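You operate a simulated robot arm through the tools that you are given. There is no shell and no other tool. Be economical: measure what you need, move in short steps, check, and stop when the job is done.

Carry out the task below with a simulated robot arm. There is one attempt and no reset: what you move stays moved.

TASK
Stand the small sprinkler from the plywood board beside the begonia in the green pot. It goes on the side that lies toward x +0.7, y -0.7 (a direction in the base frame), with about 3 cm between them.
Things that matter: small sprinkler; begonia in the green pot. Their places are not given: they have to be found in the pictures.

It is judged by the outcome, as a careful person would: the job done as asked, and still so three seconds after it is handed in. It fails if anything else is knocked over, pushed out of place, dropped, spilled or broken.

THE ROBOT
A 7-joint arm with a two-finger parallel gripper, fixed in place. Base frame: the origin is at the foot of the arm, x ahead of it, y to its left, z up; the work surface is at about z = 0. Lengths are in cm, angles in rad, forces in N, time in s.
With the tool pointing down near the work surface it reaches from about 22 to 58 cm from the base axis. Its first joint turns from -1.152 to 1.152 rad. Payload 2.5 kg.
Tool frame: the origin (TCP) lies between the finger pads and is the grasp point; the fingertips stand 2.3 cm ahead of it; z points along the fingers, y is the line along which they close. The gripper opens to 9.4 cm. The fingers are 3.8 cm wide and 1 cm thick; the gripper's body (5.4 by 9.6 cm) begins 3.9 cm behind the TCP.
Orientation is told as [roll, pitch, yaw] about the base's x, y, z axes, in that order, counted from this pose: with the fingers straight down and closing along the base's y, the tool's x points along the base's -x, its y along +y and its z along -z.

THE INTERFACE
- The arm moves only by the tool apply_moves. Its argument "deltas" is a list of rows, each a list of 5 numbers: the shift along the base's x, y, z in cm, then the turn about the base's z in rad, then the closure, from 0 (fully open) to 1 (shut). In form: [[dx, dy, dz, yaw, hand], ...]. A call has 1 to 10 rows; each row shifts and turns the commanded pose from where the row before left it. A row lasts 0.2 s, in which the tool goes at most 5 cm and 0.15 rad; a call with a longer step from one row to the next is refused whole, and so is a gripper value outside its range. A pose out of reach is approached as far as the arm can. The call stops where the force on the tool passes 40 N (or 10 N more than at its start, if that is more) or the arm is blocked; 0.2 s more then pass. The fingers move at their own pace (about 10.8 cm/s each) and stop on an object; they squeeze with about 39 N. The grip force told is the motor's: it shows also when the fingers shut on nothing. Time passes only in rows, and 0.2 s behind the last, so rows that do not move let the fingers close. It gives the time, the measured TCP pose, the force on the tool (base axes), the opening and the grip force at its end, in the units of the frame above (readings bear some noise).
- Cameras (640 x 400 px; columns grow to the right, rows downward): "scene" is fixed at [11.26, -40.75, 53.44]; the picture's right is [0.86, -0.51, 0.00], its down [-0.33, -0.57, -0.75] and it looks along [0.38, 0.65, -0.66] (base axes); focal length 323 px, centre (320, 200). "wrist" rides on the gripper at [-3.9, 0, -4.4] in the tool frame; the picture's right is [0.00, -1.00, 0.00], its down [0.97, 0.00, -0.24] and it looks along [0.24, 0.00, 0.97] (tool axes); focal length 218 px, centre (320, 200).
- snapshot(camera): a new picture of that camera. No time passes.
- point_at(camera, pixels): for up to 12 pixels [column, row] of the newest picture of that camera ("zoom" is the newest enlarged one), the place [x, y, z] in the base frame of the surface seen there, good to about 0.2 cm. No time passes.
- close_up(camera, box): a new picture of the part [left, top, right, bottom] of that camera's present view, enlarged. No time passes.
- close_job(): hands the job in; it is judged then, once.

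Work in short steps. Measure before you move; look again where a grasp or a placing could have gone wrong, and mend it. You have 60 turns and 16 pictures in all, the two below and enlarged ones among them. Open the gripper and draw the arm clear of the work before you hand the job in, unless the task says otherwise; then end with one line.

The tools are called as name(argument=value, ...) on one line, values as JSON. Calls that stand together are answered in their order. apply_moves: Moves the arm, as the interface text tells. Its arguments: {"type":"object","properties":{"deltas":{"type":"array"}},"required":["deltas"]} The other tools are called the same way: snapshot (camera) takes a picture; point_at (camera, pixels) gives the place of the surface under pixels of a picture; close_up (camera, box) takes an enlarged picture of a part of a camera's view; close_job () hands the job in.

At the start:

```text
t: 0.0
tool_pos: [36.36, -5.6, 26.1]
tcp_rot: [0.0, 0.002, -0.001]
wrist_force: [0.6, -0.1, 0.5]
width: 9.4
finger_force: 0.1
```

scene: 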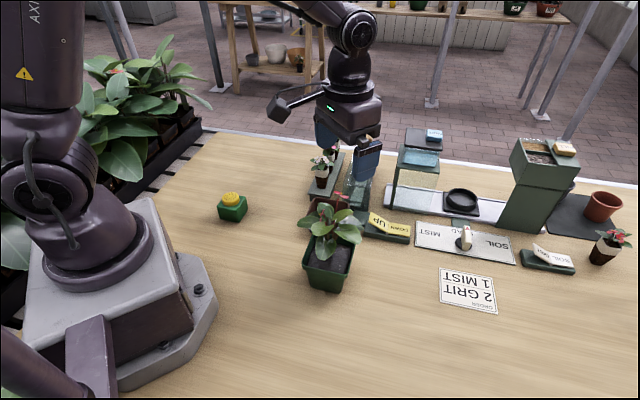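
wrist: 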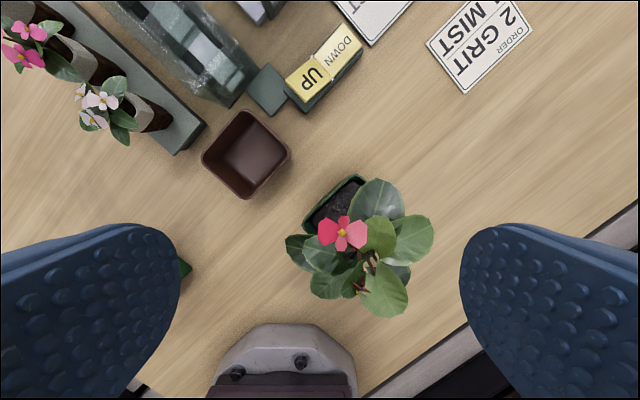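

The begonia in the green pot appears near (328,240), and a small green and yellow object near (232,207). I'll enlarge the view to identify the sprinkler.

close_up(camera="scene", box=[190, 120, 390, 300])

close_up(camera="scene", box=[380, 110, 640, 320])

```text
2.22 times, centred on (290, 210) of scene
```

zoom: 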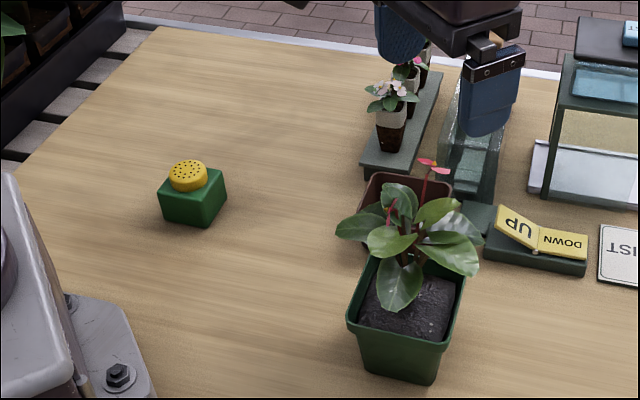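

```text
1.90 times, centred on (510, 215) of scene
```

zoom: 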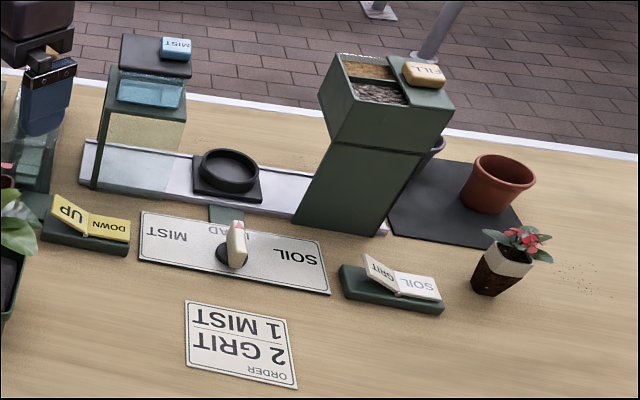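

The green block with the yellow rose at (232,207) is the sprinkler. I'll measure it and the green pot.

point_at(camera="scene", pixels=[[230, 199], [223, 211], [238, 214], [245, 202], [238, 221], [220, 217], [303, 265], [343, 273], [355, 243], [310, 284], [337, 291], [344, 281]])

point_at(camera="wrist", pixels=[[320, 205], [358, 177], [306, 226], [400, 300], [430, 225], [378, 188], [290, 245], [342, 232], [330, 290], [480, 140], [186, 268], [395, 265]])

close_up(camera="scene", box=[200, 180, 260, 230])

```text
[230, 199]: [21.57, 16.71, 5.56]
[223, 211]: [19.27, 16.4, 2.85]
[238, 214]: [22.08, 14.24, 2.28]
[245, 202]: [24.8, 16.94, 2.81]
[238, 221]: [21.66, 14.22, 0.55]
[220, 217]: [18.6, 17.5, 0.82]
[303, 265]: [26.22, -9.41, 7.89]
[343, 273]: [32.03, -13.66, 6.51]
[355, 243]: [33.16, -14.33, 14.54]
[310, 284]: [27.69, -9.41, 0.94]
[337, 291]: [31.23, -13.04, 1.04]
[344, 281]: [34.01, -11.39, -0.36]
```

```text
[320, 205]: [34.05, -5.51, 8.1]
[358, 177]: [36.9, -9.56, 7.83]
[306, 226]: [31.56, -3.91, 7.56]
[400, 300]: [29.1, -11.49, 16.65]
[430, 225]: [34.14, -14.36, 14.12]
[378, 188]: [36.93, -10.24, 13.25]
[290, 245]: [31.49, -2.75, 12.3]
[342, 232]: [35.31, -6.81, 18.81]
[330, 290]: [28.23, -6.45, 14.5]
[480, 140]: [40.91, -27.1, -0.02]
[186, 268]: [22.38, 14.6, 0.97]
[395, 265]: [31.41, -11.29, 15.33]
```

```text
8.00 times, centred on (230, 205) of scene
```

zoom: 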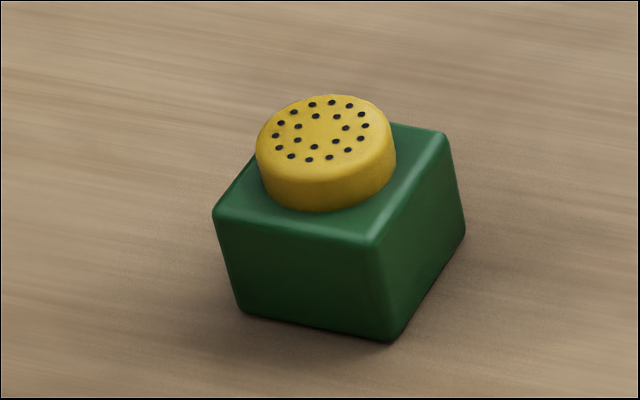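

I'll measure the block's top corners precisely.

point_at(camera="zoom", pixels=[[220, 214], [368, 238], [442, 138], [325, 150], [385, 335], [244, 308], [463, 234], [262, 140], [392, 140], [300, 260], [420, 220], [250, 180]])

```text
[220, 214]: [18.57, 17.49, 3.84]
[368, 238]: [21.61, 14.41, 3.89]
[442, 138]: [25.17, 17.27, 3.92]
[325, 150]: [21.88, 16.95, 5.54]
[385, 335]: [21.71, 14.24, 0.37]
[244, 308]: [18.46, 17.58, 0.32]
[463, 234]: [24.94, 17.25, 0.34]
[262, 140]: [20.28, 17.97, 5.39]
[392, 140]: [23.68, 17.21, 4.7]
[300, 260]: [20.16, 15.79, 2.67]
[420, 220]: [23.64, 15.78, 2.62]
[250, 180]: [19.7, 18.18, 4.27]
```

The block is about 4.6 cm square, turned about 44°, centred near (21.8, 17.4), with its top at 4 cm and the cap at 5.5 cm. The pot centre is near (31.5, -9.5), with a 7.8 cm rim. I'll move above the block, turned so the fingers later flank the gap rather than sit in it.

apply_moves(deltas=[[-2.08, 3.29, 0, -0.1157, 0], [-2.08, 3.29, 0, -0.1157, 0], [-2.08, 3.29, 0, -0.1157, 0], [-2.08, 3.29, 0, -0.1157, 0], [-2.08, 3.29, 0, -0.1157, 0], [-2.08, 3.29, 0, -0.1157, 0], [-2.08, 3.26, -2, -0.1157, 0], [0, 0, -4, 0, 0], [0, 0, -4, 0, 0]])

snapshot(camera="wrist")

snapshot(camera="scene")

```text
t: 2.0
tool_pos: [21.85, 17.57, 16.2]
tcp_rot: [0.001, 0.0, -0.81]
wrist_force: [0.6, -0.2, -0.8]
width: 9.41
finger_force: 0.0
```

```text
10 pictures are left
```

wrist: 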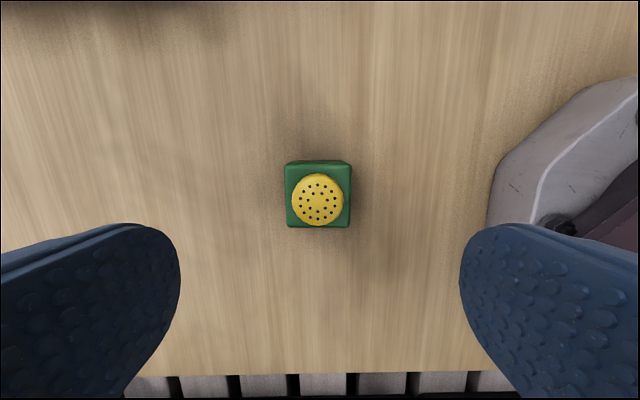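

```text
9 pictures are left
```

scene: 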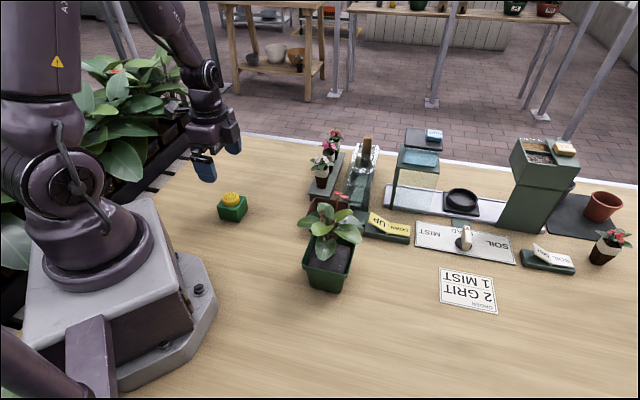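

The block is centred in the wrist view at (318,195) and aligned with the fingers. I'll check its centre, the robot foot, the obstacles near the target and the leaf extents.

point_at(camera="wrist", pixels=[[318, 186], [286, 166], [350, 166], [289, 225], [349, 225], [490, 200], [560, 120], [318, 200]])

point_at(camera="scene", pixels=[[375, 290], [408, 240], [366, 236], [440, 270], [362, 235], [358, 240], [340, 215], [348, 197], [416, 248], [465, 235], [352, 248], [345, 275]])

```text
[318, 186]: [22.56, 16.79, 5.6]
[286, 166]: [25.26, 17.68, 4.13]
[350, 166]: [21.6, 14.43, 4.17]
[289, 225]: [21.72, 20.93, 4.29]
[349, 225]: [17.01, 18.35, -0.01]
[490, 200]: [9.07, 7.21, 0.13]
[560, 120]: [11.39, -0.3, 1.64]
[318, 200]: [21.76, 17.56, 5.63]
```

```text
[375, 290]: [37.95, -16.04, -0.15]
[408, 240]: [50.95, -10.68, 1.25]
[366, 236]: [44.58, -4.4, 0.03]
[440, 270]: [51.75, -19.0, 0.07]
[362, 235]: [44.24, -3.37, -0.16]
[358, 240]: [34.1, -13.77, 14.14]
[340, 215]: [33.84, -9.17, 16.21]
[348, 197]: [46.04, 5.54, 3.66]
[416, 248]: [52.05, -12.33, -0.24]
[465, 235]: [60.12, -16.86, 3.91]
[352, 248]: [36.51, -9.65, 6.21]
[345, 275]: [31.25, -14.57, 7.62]
```

Clear all round, and the target spot (38, -16) is bare board. I'll descend to z≈3.2 and close.

apply_moves(deltas=[[0, 0, -4, 0, 0], [0, 0, -4, 0, 0], [0, 0, -3, 0, 0], [0, 0, -1.9, 0, 0], [0, 0, 0, 0, 0], [0, 0, 0, 0, 0.8], [0, 0, 0, 0, 0.8], [0, 0, 0, 0, 0.8], [0, 0, 0, 0, 0.8]])

```text
t: 4.0
tool_pos: [21.96, 17.65, 3.42]
tcp_rot: [0.001, 0.001, -0.812]
wrist_force: [0.2, -0.1, 0.3]
width: 5.14
finger_force: 39.0
```

Gripped at a width of 5.14 cm with 39 N. I'll lift it.

apply_moves(deltas=[[0, 0, 1, 0, 0.8], [0, 0, 3, 0, 0.8], [0, 0, 4, 0, 0.8], [0, 0, 4, 0, 0.8], [0, 0, 4, 0, 0.8], [0, 0, 4, 0, 0.8], [0, 0, 4, 0, 0.8], [0, 0, 0, 0, 0.8]])

snapshot(camera="scene")

```text
t: 5.8
tool_pos: [22.05, 17.67, 27.01]
tcp_rot: [0.001, 0.001, -0.81]
wrist_force: [-0.2, -0.3, -1.1]
width: 5.15
finger_force: 38.7
```

```text
8 pictures are left
```

scene: 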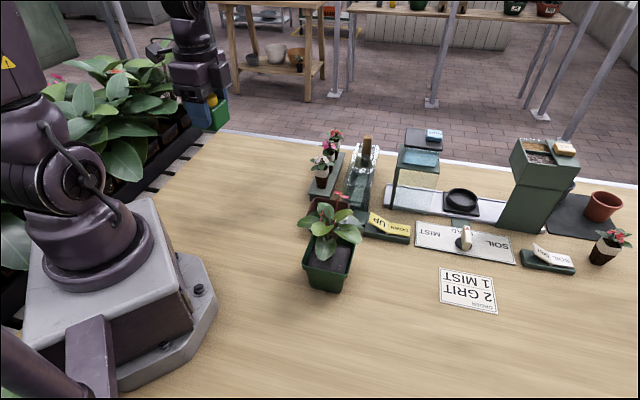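

The block is held securely. I'll carry it at z=27, passing well above the begonia's 19 cm top, to above the target (38.2, -16.1).

apply_moves(deltas=[[3, -3.2, 0, 0.005, 0.8], [3, -3.2, 0, 0.005, 0.8], [3, -3.2, 0, 0.005, 0.8], [3, -3.2, 0, 0.01, 0.8], [0.83, -4.19, 0, 0, 0.8], [0.83, -4.19, 0, 0, 0.8], [0.83, -4.19, 0, 0, 0.8], [0.83, -4.19, 0, 0, 0.8], [0.83, -4.21, 0, 0, 0.8], [0, 0, 0, 0, 0.8]])

snapshot(camera="scene")

snapshot(camera="wrist")

```text
t: 8.0
tool_pos: [38.23, -16.46, 27.22]
tcp_rot: [-0.001, 0.0, -0.786]
wrist_force: [0.5, 0.2, -1.3]
width: 5.15
finger_force: 39.4
```

```text
7 pictures are left
```

scene: 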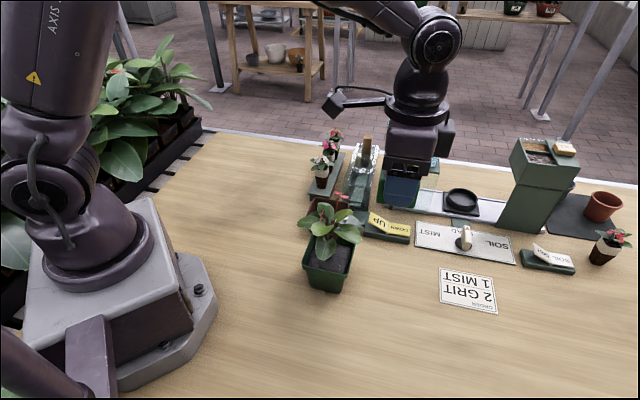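

```text
6 pictures are left
```

wrist: 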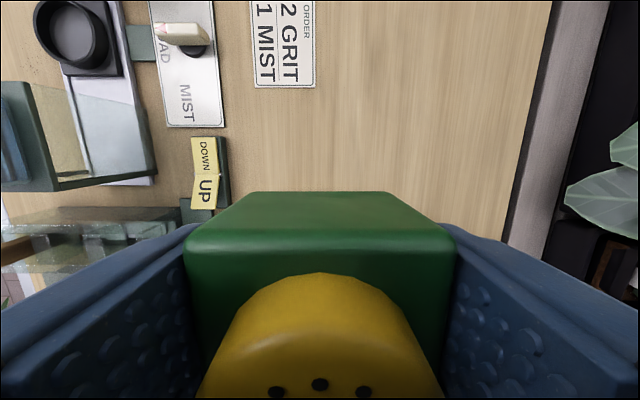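

An attachment sticks out of the wrist on the plant side, around (332,103). I'll measure it before descending.

point_at(camera="scene", pixels=[[330, 107], [340, 97], [360, 89], [375, 103], [387, 100], [400, 90], [447, 138], [405, 140], [340, 90], [326, 104], [345, 105], [430, 110]])

close_up(camera="scene", box=[300, 50, 480, 230])

```text
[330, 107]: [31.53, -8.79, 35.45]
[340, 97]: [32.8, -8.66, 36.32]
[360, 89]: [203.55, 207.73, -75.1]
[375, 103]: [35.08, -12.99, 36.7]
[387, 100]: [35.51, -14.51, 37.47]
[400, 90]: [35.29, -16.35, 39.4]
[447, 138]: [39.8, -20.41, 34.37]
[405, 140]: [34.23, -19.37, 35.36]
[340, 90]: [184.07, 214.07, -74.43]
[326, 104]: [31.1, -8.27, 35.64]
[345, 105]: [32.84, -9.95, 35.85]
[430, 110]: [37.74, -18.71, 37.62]
```

```text
2.22 times, centred on (390, 140) of scene
```

zoom: 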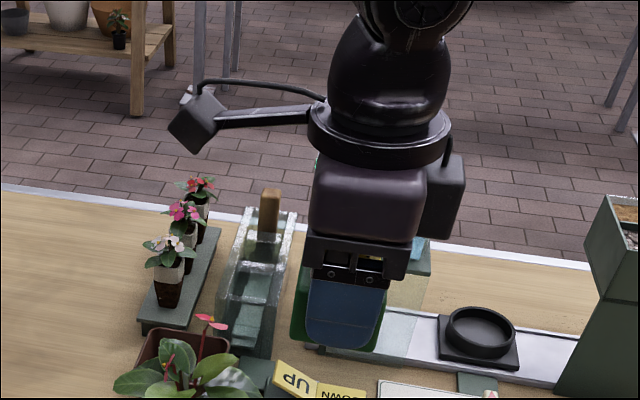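

The attachment hangs about 8 cm above the TCP and 11 cm toward the begonia, so descending this way would hit the plant. I'll turn the tool by 90° so it points toward (-x, -y), away from the plant. I'll first set the block slightly further out, at u≈40 along (0.7, -0.7), so the hand clears the leaf tip, and nudge it in afterwards.

apply_moves(deltas=[[0.1, -0.08, 0, 0.14, 0.8], [0.1, -0.08, 0, 0.14, 0.8], [0.1, -0.08, 0, 0.14, 0.8], [0.1, -0.08, 0, 0.14, 0.8], [0.1, -0.08, 0, 0.14, 0.8], [0.1, -0.08, 0, 0.14, 0.8], [0.1, -0.08, 0, 0.14, 0.8], [0.1, -0.08, 0, 0.14, 0.8], [0.1, -0.08, 0, 0.14, 0.8], [0.1, -0.08, 0, 0.14, 0.8]])

apply_moves(deltas=[[0, 0, 0, 0.14, 0.8], [0, 0, 0, 0.031, 0.8], [0, 0, -3, 0, 0.8], [0, 0, -3, 0, 0.8], [0, 0, 0, 0, 0.8]])

snapshot(camera="scene")

```text
t: 10.2
tool_pos: [38.89, -17.2, 27.16]
tcp_rot: [-0.001, 0.0, 0.617]
wrist_force: [1.1, 0.1, -1.3]
width: 5.2
finger_force: 39.6
```

```text
t: 11.4
tool_pos: [38.8, -17.07, 21.23]
tcp_rot: [0.0, -0.001, 0.786]
wrist_force: [-0.4, -0.1, -1.5]
width: 5.16
finger_force: 39.2
```

```text
4 pictures are left
```

scene: 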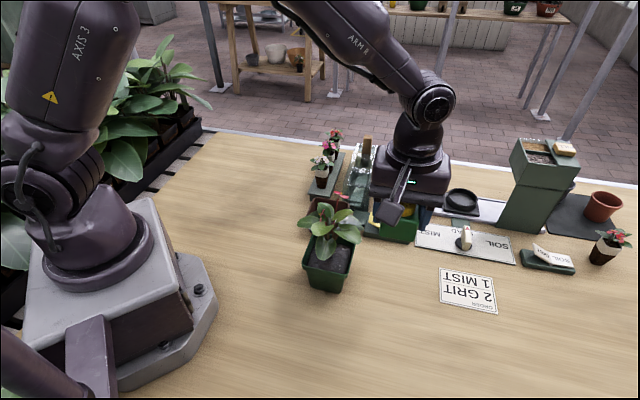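

The attachment now points away from the plant. I'll shift to (39.3, -17.3) and descend to just above the board.

apply_moves(deltas=[[0.5, -0.2, 0, 0, 0.8], [0, 0, -3, 0, 0.8], [0, 0, -3, 0, 0.8], [0, 0, -3, 0, 0.8], [0, 0, -3, 0, 0.8], [0, 0, -2, 0, 0.8], [0, 0, -1.5, 0, 0.8], [0, 0, -1, 0, 0.8], [0, 0, 0, 0, 0.8]])

close_up(camera="scene", box=[260, 120, 500, 330])

```text
t: 13.4
tool_pos: [39.46, -17.44, 4.78]
tcp_rot: [0.0, -0.001, 0.785]
wrist_force: [1.0, 0.0, -1.4]
width: 5.16
finger_force: 39.5
```

```text
1.90 times, centred on (380, 225) of scene
```

zoom: 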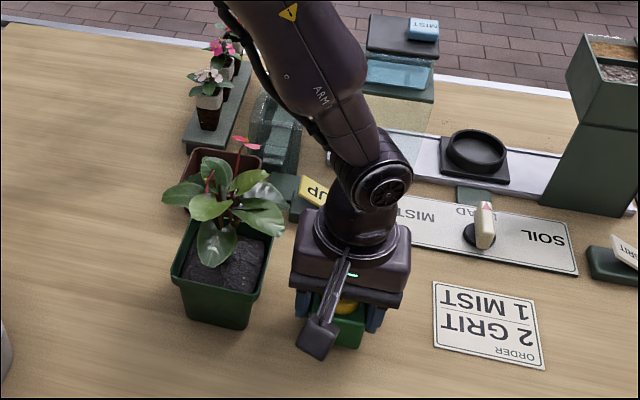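

The plant is untouched and the hand clears the leaf tip. I'll lower the last 1.3 cm and open part way.

apply_moves(deltas=[[0, 0, -0.8, 0, 0.8], [0, 0, -0.45, 0, 0.8], [0, 0, 0, 0, 0.8], [0, 0, 0, 0, 0.8]])

```text
t: 14.4
tool_pos: [39.4, -17.25, 3.53]
tcp_rot: [-0.002, 0.0, 0.787]
wrist_force: [-0.7, 0.3, -1.7]
width: 5.17
finger_force: 38.6
```

No contact force yet, so I'll lower a touch more and then open to about 7 cm.

apply_moves(deltas=[[0, 0, -0.12, 0, 0.8], [0, 0, 0, 0, 0.8], [0, 0, 0, 0, 0.25], [0, 0, 0, 0, 0.25], [0, 0, 0, 0, 0.25]])

```text
t: 15.6
tool_pos: [39.43, -17.38, 3.34]
tcp_rot: [0.001, 0.0, 0.785]
wrist_force: [0.7, 1.0, -0.4]
width: 7.04
finger_force: 0.1
```

Released. I'll lift straight up, move 5.5 cm outward, shut the fingers and come down behind the block.

apply_moves(deltas=[[0, 0, 2, 0, 0.25], [0, 0, 3.5, 0, 0.25], [0, 0, 4.5, 0, 0.25], [1.95, -1.95, 0, 0, 0.25], [1.95, -1.95, 0, 0, 1], [0, 0, 0, 0, 1], [0, 0, 0, 0, 1], [0, 0, 0, 0, 1]])

snapshot(camera="scene")

```text
t: 17.4
tool_pos: [43.22, -21.47, 12.98]
tcp_rot: [0.001, -0.001, 0.784]
wrist_force: [-0.5, -0.7, -0.4]
width: 0.0
finger_force: 38.9
```

```text
2 pictures are left
```

scene: 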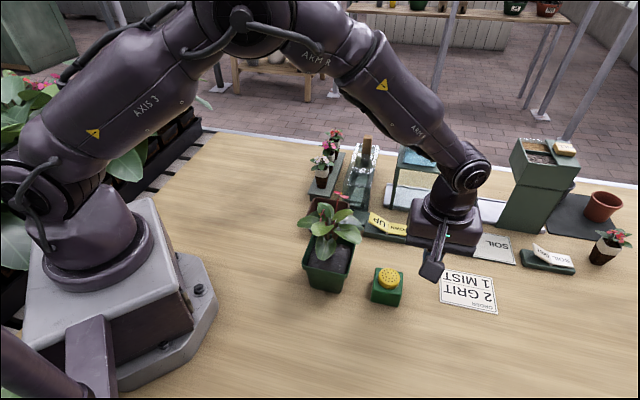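

I'll measure the block and the pot rim as they stand.

point_at(camera="scene", pixels=[[372, 285], [398, 291], [373, 299], [397, 305], [387, 277], [402, 279], [344, 276], [342, 287], [344, 270], [348, 262], [350, 256], [372, 292]])

```text
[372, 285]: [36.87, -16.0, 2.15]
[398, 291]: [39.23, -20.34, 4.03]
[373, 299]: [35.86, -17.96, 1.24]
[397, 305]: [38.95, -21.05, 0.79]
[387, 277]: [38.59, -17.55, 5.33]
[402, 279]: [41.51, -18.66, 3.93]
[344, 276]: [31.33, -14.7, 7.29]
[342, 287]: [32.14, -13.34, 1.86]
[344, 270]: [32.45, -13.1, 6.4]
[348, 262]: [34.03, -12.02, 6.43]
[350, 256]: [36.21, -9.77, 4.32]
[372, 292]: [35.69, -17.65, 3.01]
```

The block's near face is at u≈37.5 and the rim at u≈32.7, a gap of about 4.8 cm. I'll descend at u≈45.7 and push the block in by about 1.7 cm, stopping the tool at u≈42.

apply_moves(deltas=[[0, 0, -4, 0, 1], [0, 0, -3, 0, 1], [0, 0, -2.6, 0, 1], [0, 0, 0, 0, 1], [0, 0, 0, 0, 1]])

apply_moves(deltas=[[-0.5, 0.5, 0, 0, 1], [-0.5, 0.5, 0, 0, 1], [-0.3, 0.3, 0, 0, 1], [-0.3, 0.3, 0, 0, 1], [-0.3, 0.3, 0, 0, 1], [-0.3, 0.3, 0, 0, 1], [0, 0, 0, 0, 1], [0, 0, 0, 0, 1]])

```text
t: 18.6
tool_pos: [43.29, -21.22, 3.53]
tcp_rot: [0.0, 0.001, 0.786]
wrist_force: [-0.1, 1.2, 0.5]
width: 0.0
finger_force: 39.7
```

```text
t: 20.4
tool_pos: [41.03, -19.07, 3.75]
tcp_rot: [-0.001, -0.001, 0.784]
wrist_force: [0.0, -0.4, 0.3]
width: 0.02
finger_force: 38.4
```

The tool is at u=42.5, which puts the gap at about 3.6 cm. I'll push 0.5 cm more, back off, and look.

apply_moves(deltas=[[-0.18, 0.18, 0, 0, 1], [-0.2, 0.2, 0, 0, 1], [0, 0, 0, 0, 1], [0.5, -0.5, 0, 0, 1], [1, -1, 0, 0, 1], [0, 0, 3, 0, 1], [0, 0, 4, 0, 1], [0, 0, 4, 0, 1], [1, -1, 3, 0, 0.8], [0, 0, 0, 0, 0.5]])

close_up(camera="scene", box=[280, 180, 440, 320])

```text
t: 22.6
tool_pos: [43.32, -20.95, 17.84]
tcp_rot: [0.0, 0.001, 0.785]
wrist_force: [-0.2, -0.3, -0.4]
width: 4.72
finger_force: 0.2
```

```text
2.86 times, centred on (360, 250) of scene
```

zoom: 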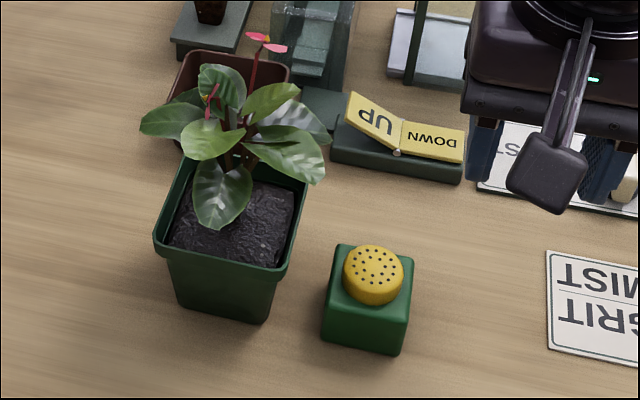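

point_at(camera="zoom", pixels=[[338, 248], [330, 302], [326, 336], [401, 350], [396, 318], [408, 262], [286, 270], [298, 205], [264, 318], [285, 262], [374, 268], [304, 190]])

```text
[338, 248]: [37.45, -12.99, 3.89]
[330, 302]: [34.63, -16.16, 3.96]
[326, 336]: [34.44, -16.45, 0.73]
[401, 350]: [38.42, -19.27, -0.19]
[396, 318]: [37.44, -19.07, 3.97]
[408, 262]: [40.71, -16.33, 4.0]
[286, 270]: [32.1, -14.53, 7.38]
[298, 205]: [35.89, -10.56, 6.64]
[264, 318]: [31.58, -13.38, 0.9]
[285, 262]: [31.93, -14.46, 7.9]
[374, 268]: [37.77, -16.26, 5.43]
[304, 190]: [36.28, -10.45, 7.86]
```

The block stands upright with its near face at u≈35.8 against the rim at ≈32.9. That's a gap of about 2.9 cm on the requested side, with nothing else disturbed. I'll draw the arm up and clear.

apply_moves(deltas=[[0, 0, 4, 0, 0.3], [0, 0, 4, 0, 0], [0, 0, 3, 0, 0], [0, -1.5, 0, 0, 0], [0, -1.5, 0, 0, 0], [0, 0, 0, 0, 0]])

snapshot(camera="scene")

```text
t: 24.0
tool_pos: [43.04, -24.12, 28.66]
tcp_rot: [0.001, 0.0, 0.787]
wrist_force: [0.0, 0.5, 0.5]
width: 9.4
finger_force: 0.1
```

```text
0 pictures are left
```

scene: 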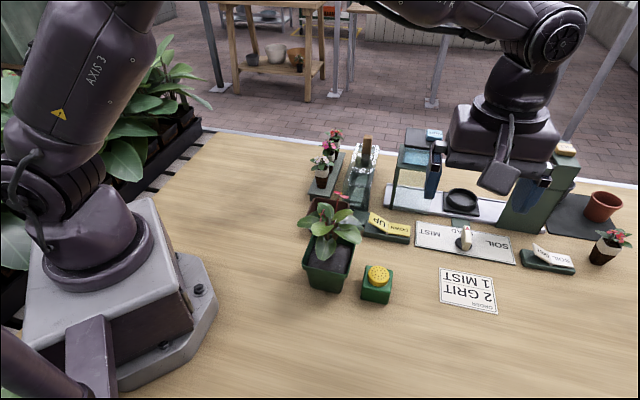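

Everything is in place, the gripper is open and the arm is clear, so I'm handing the job in.

close_job()

```text
The job is handed in.
```

The small sprinkler now stands upright beside the begonia in the green pot, on the (+0.7, -0.7) side, about 2.9 cm from the pot rim; nothing else was disturbed.
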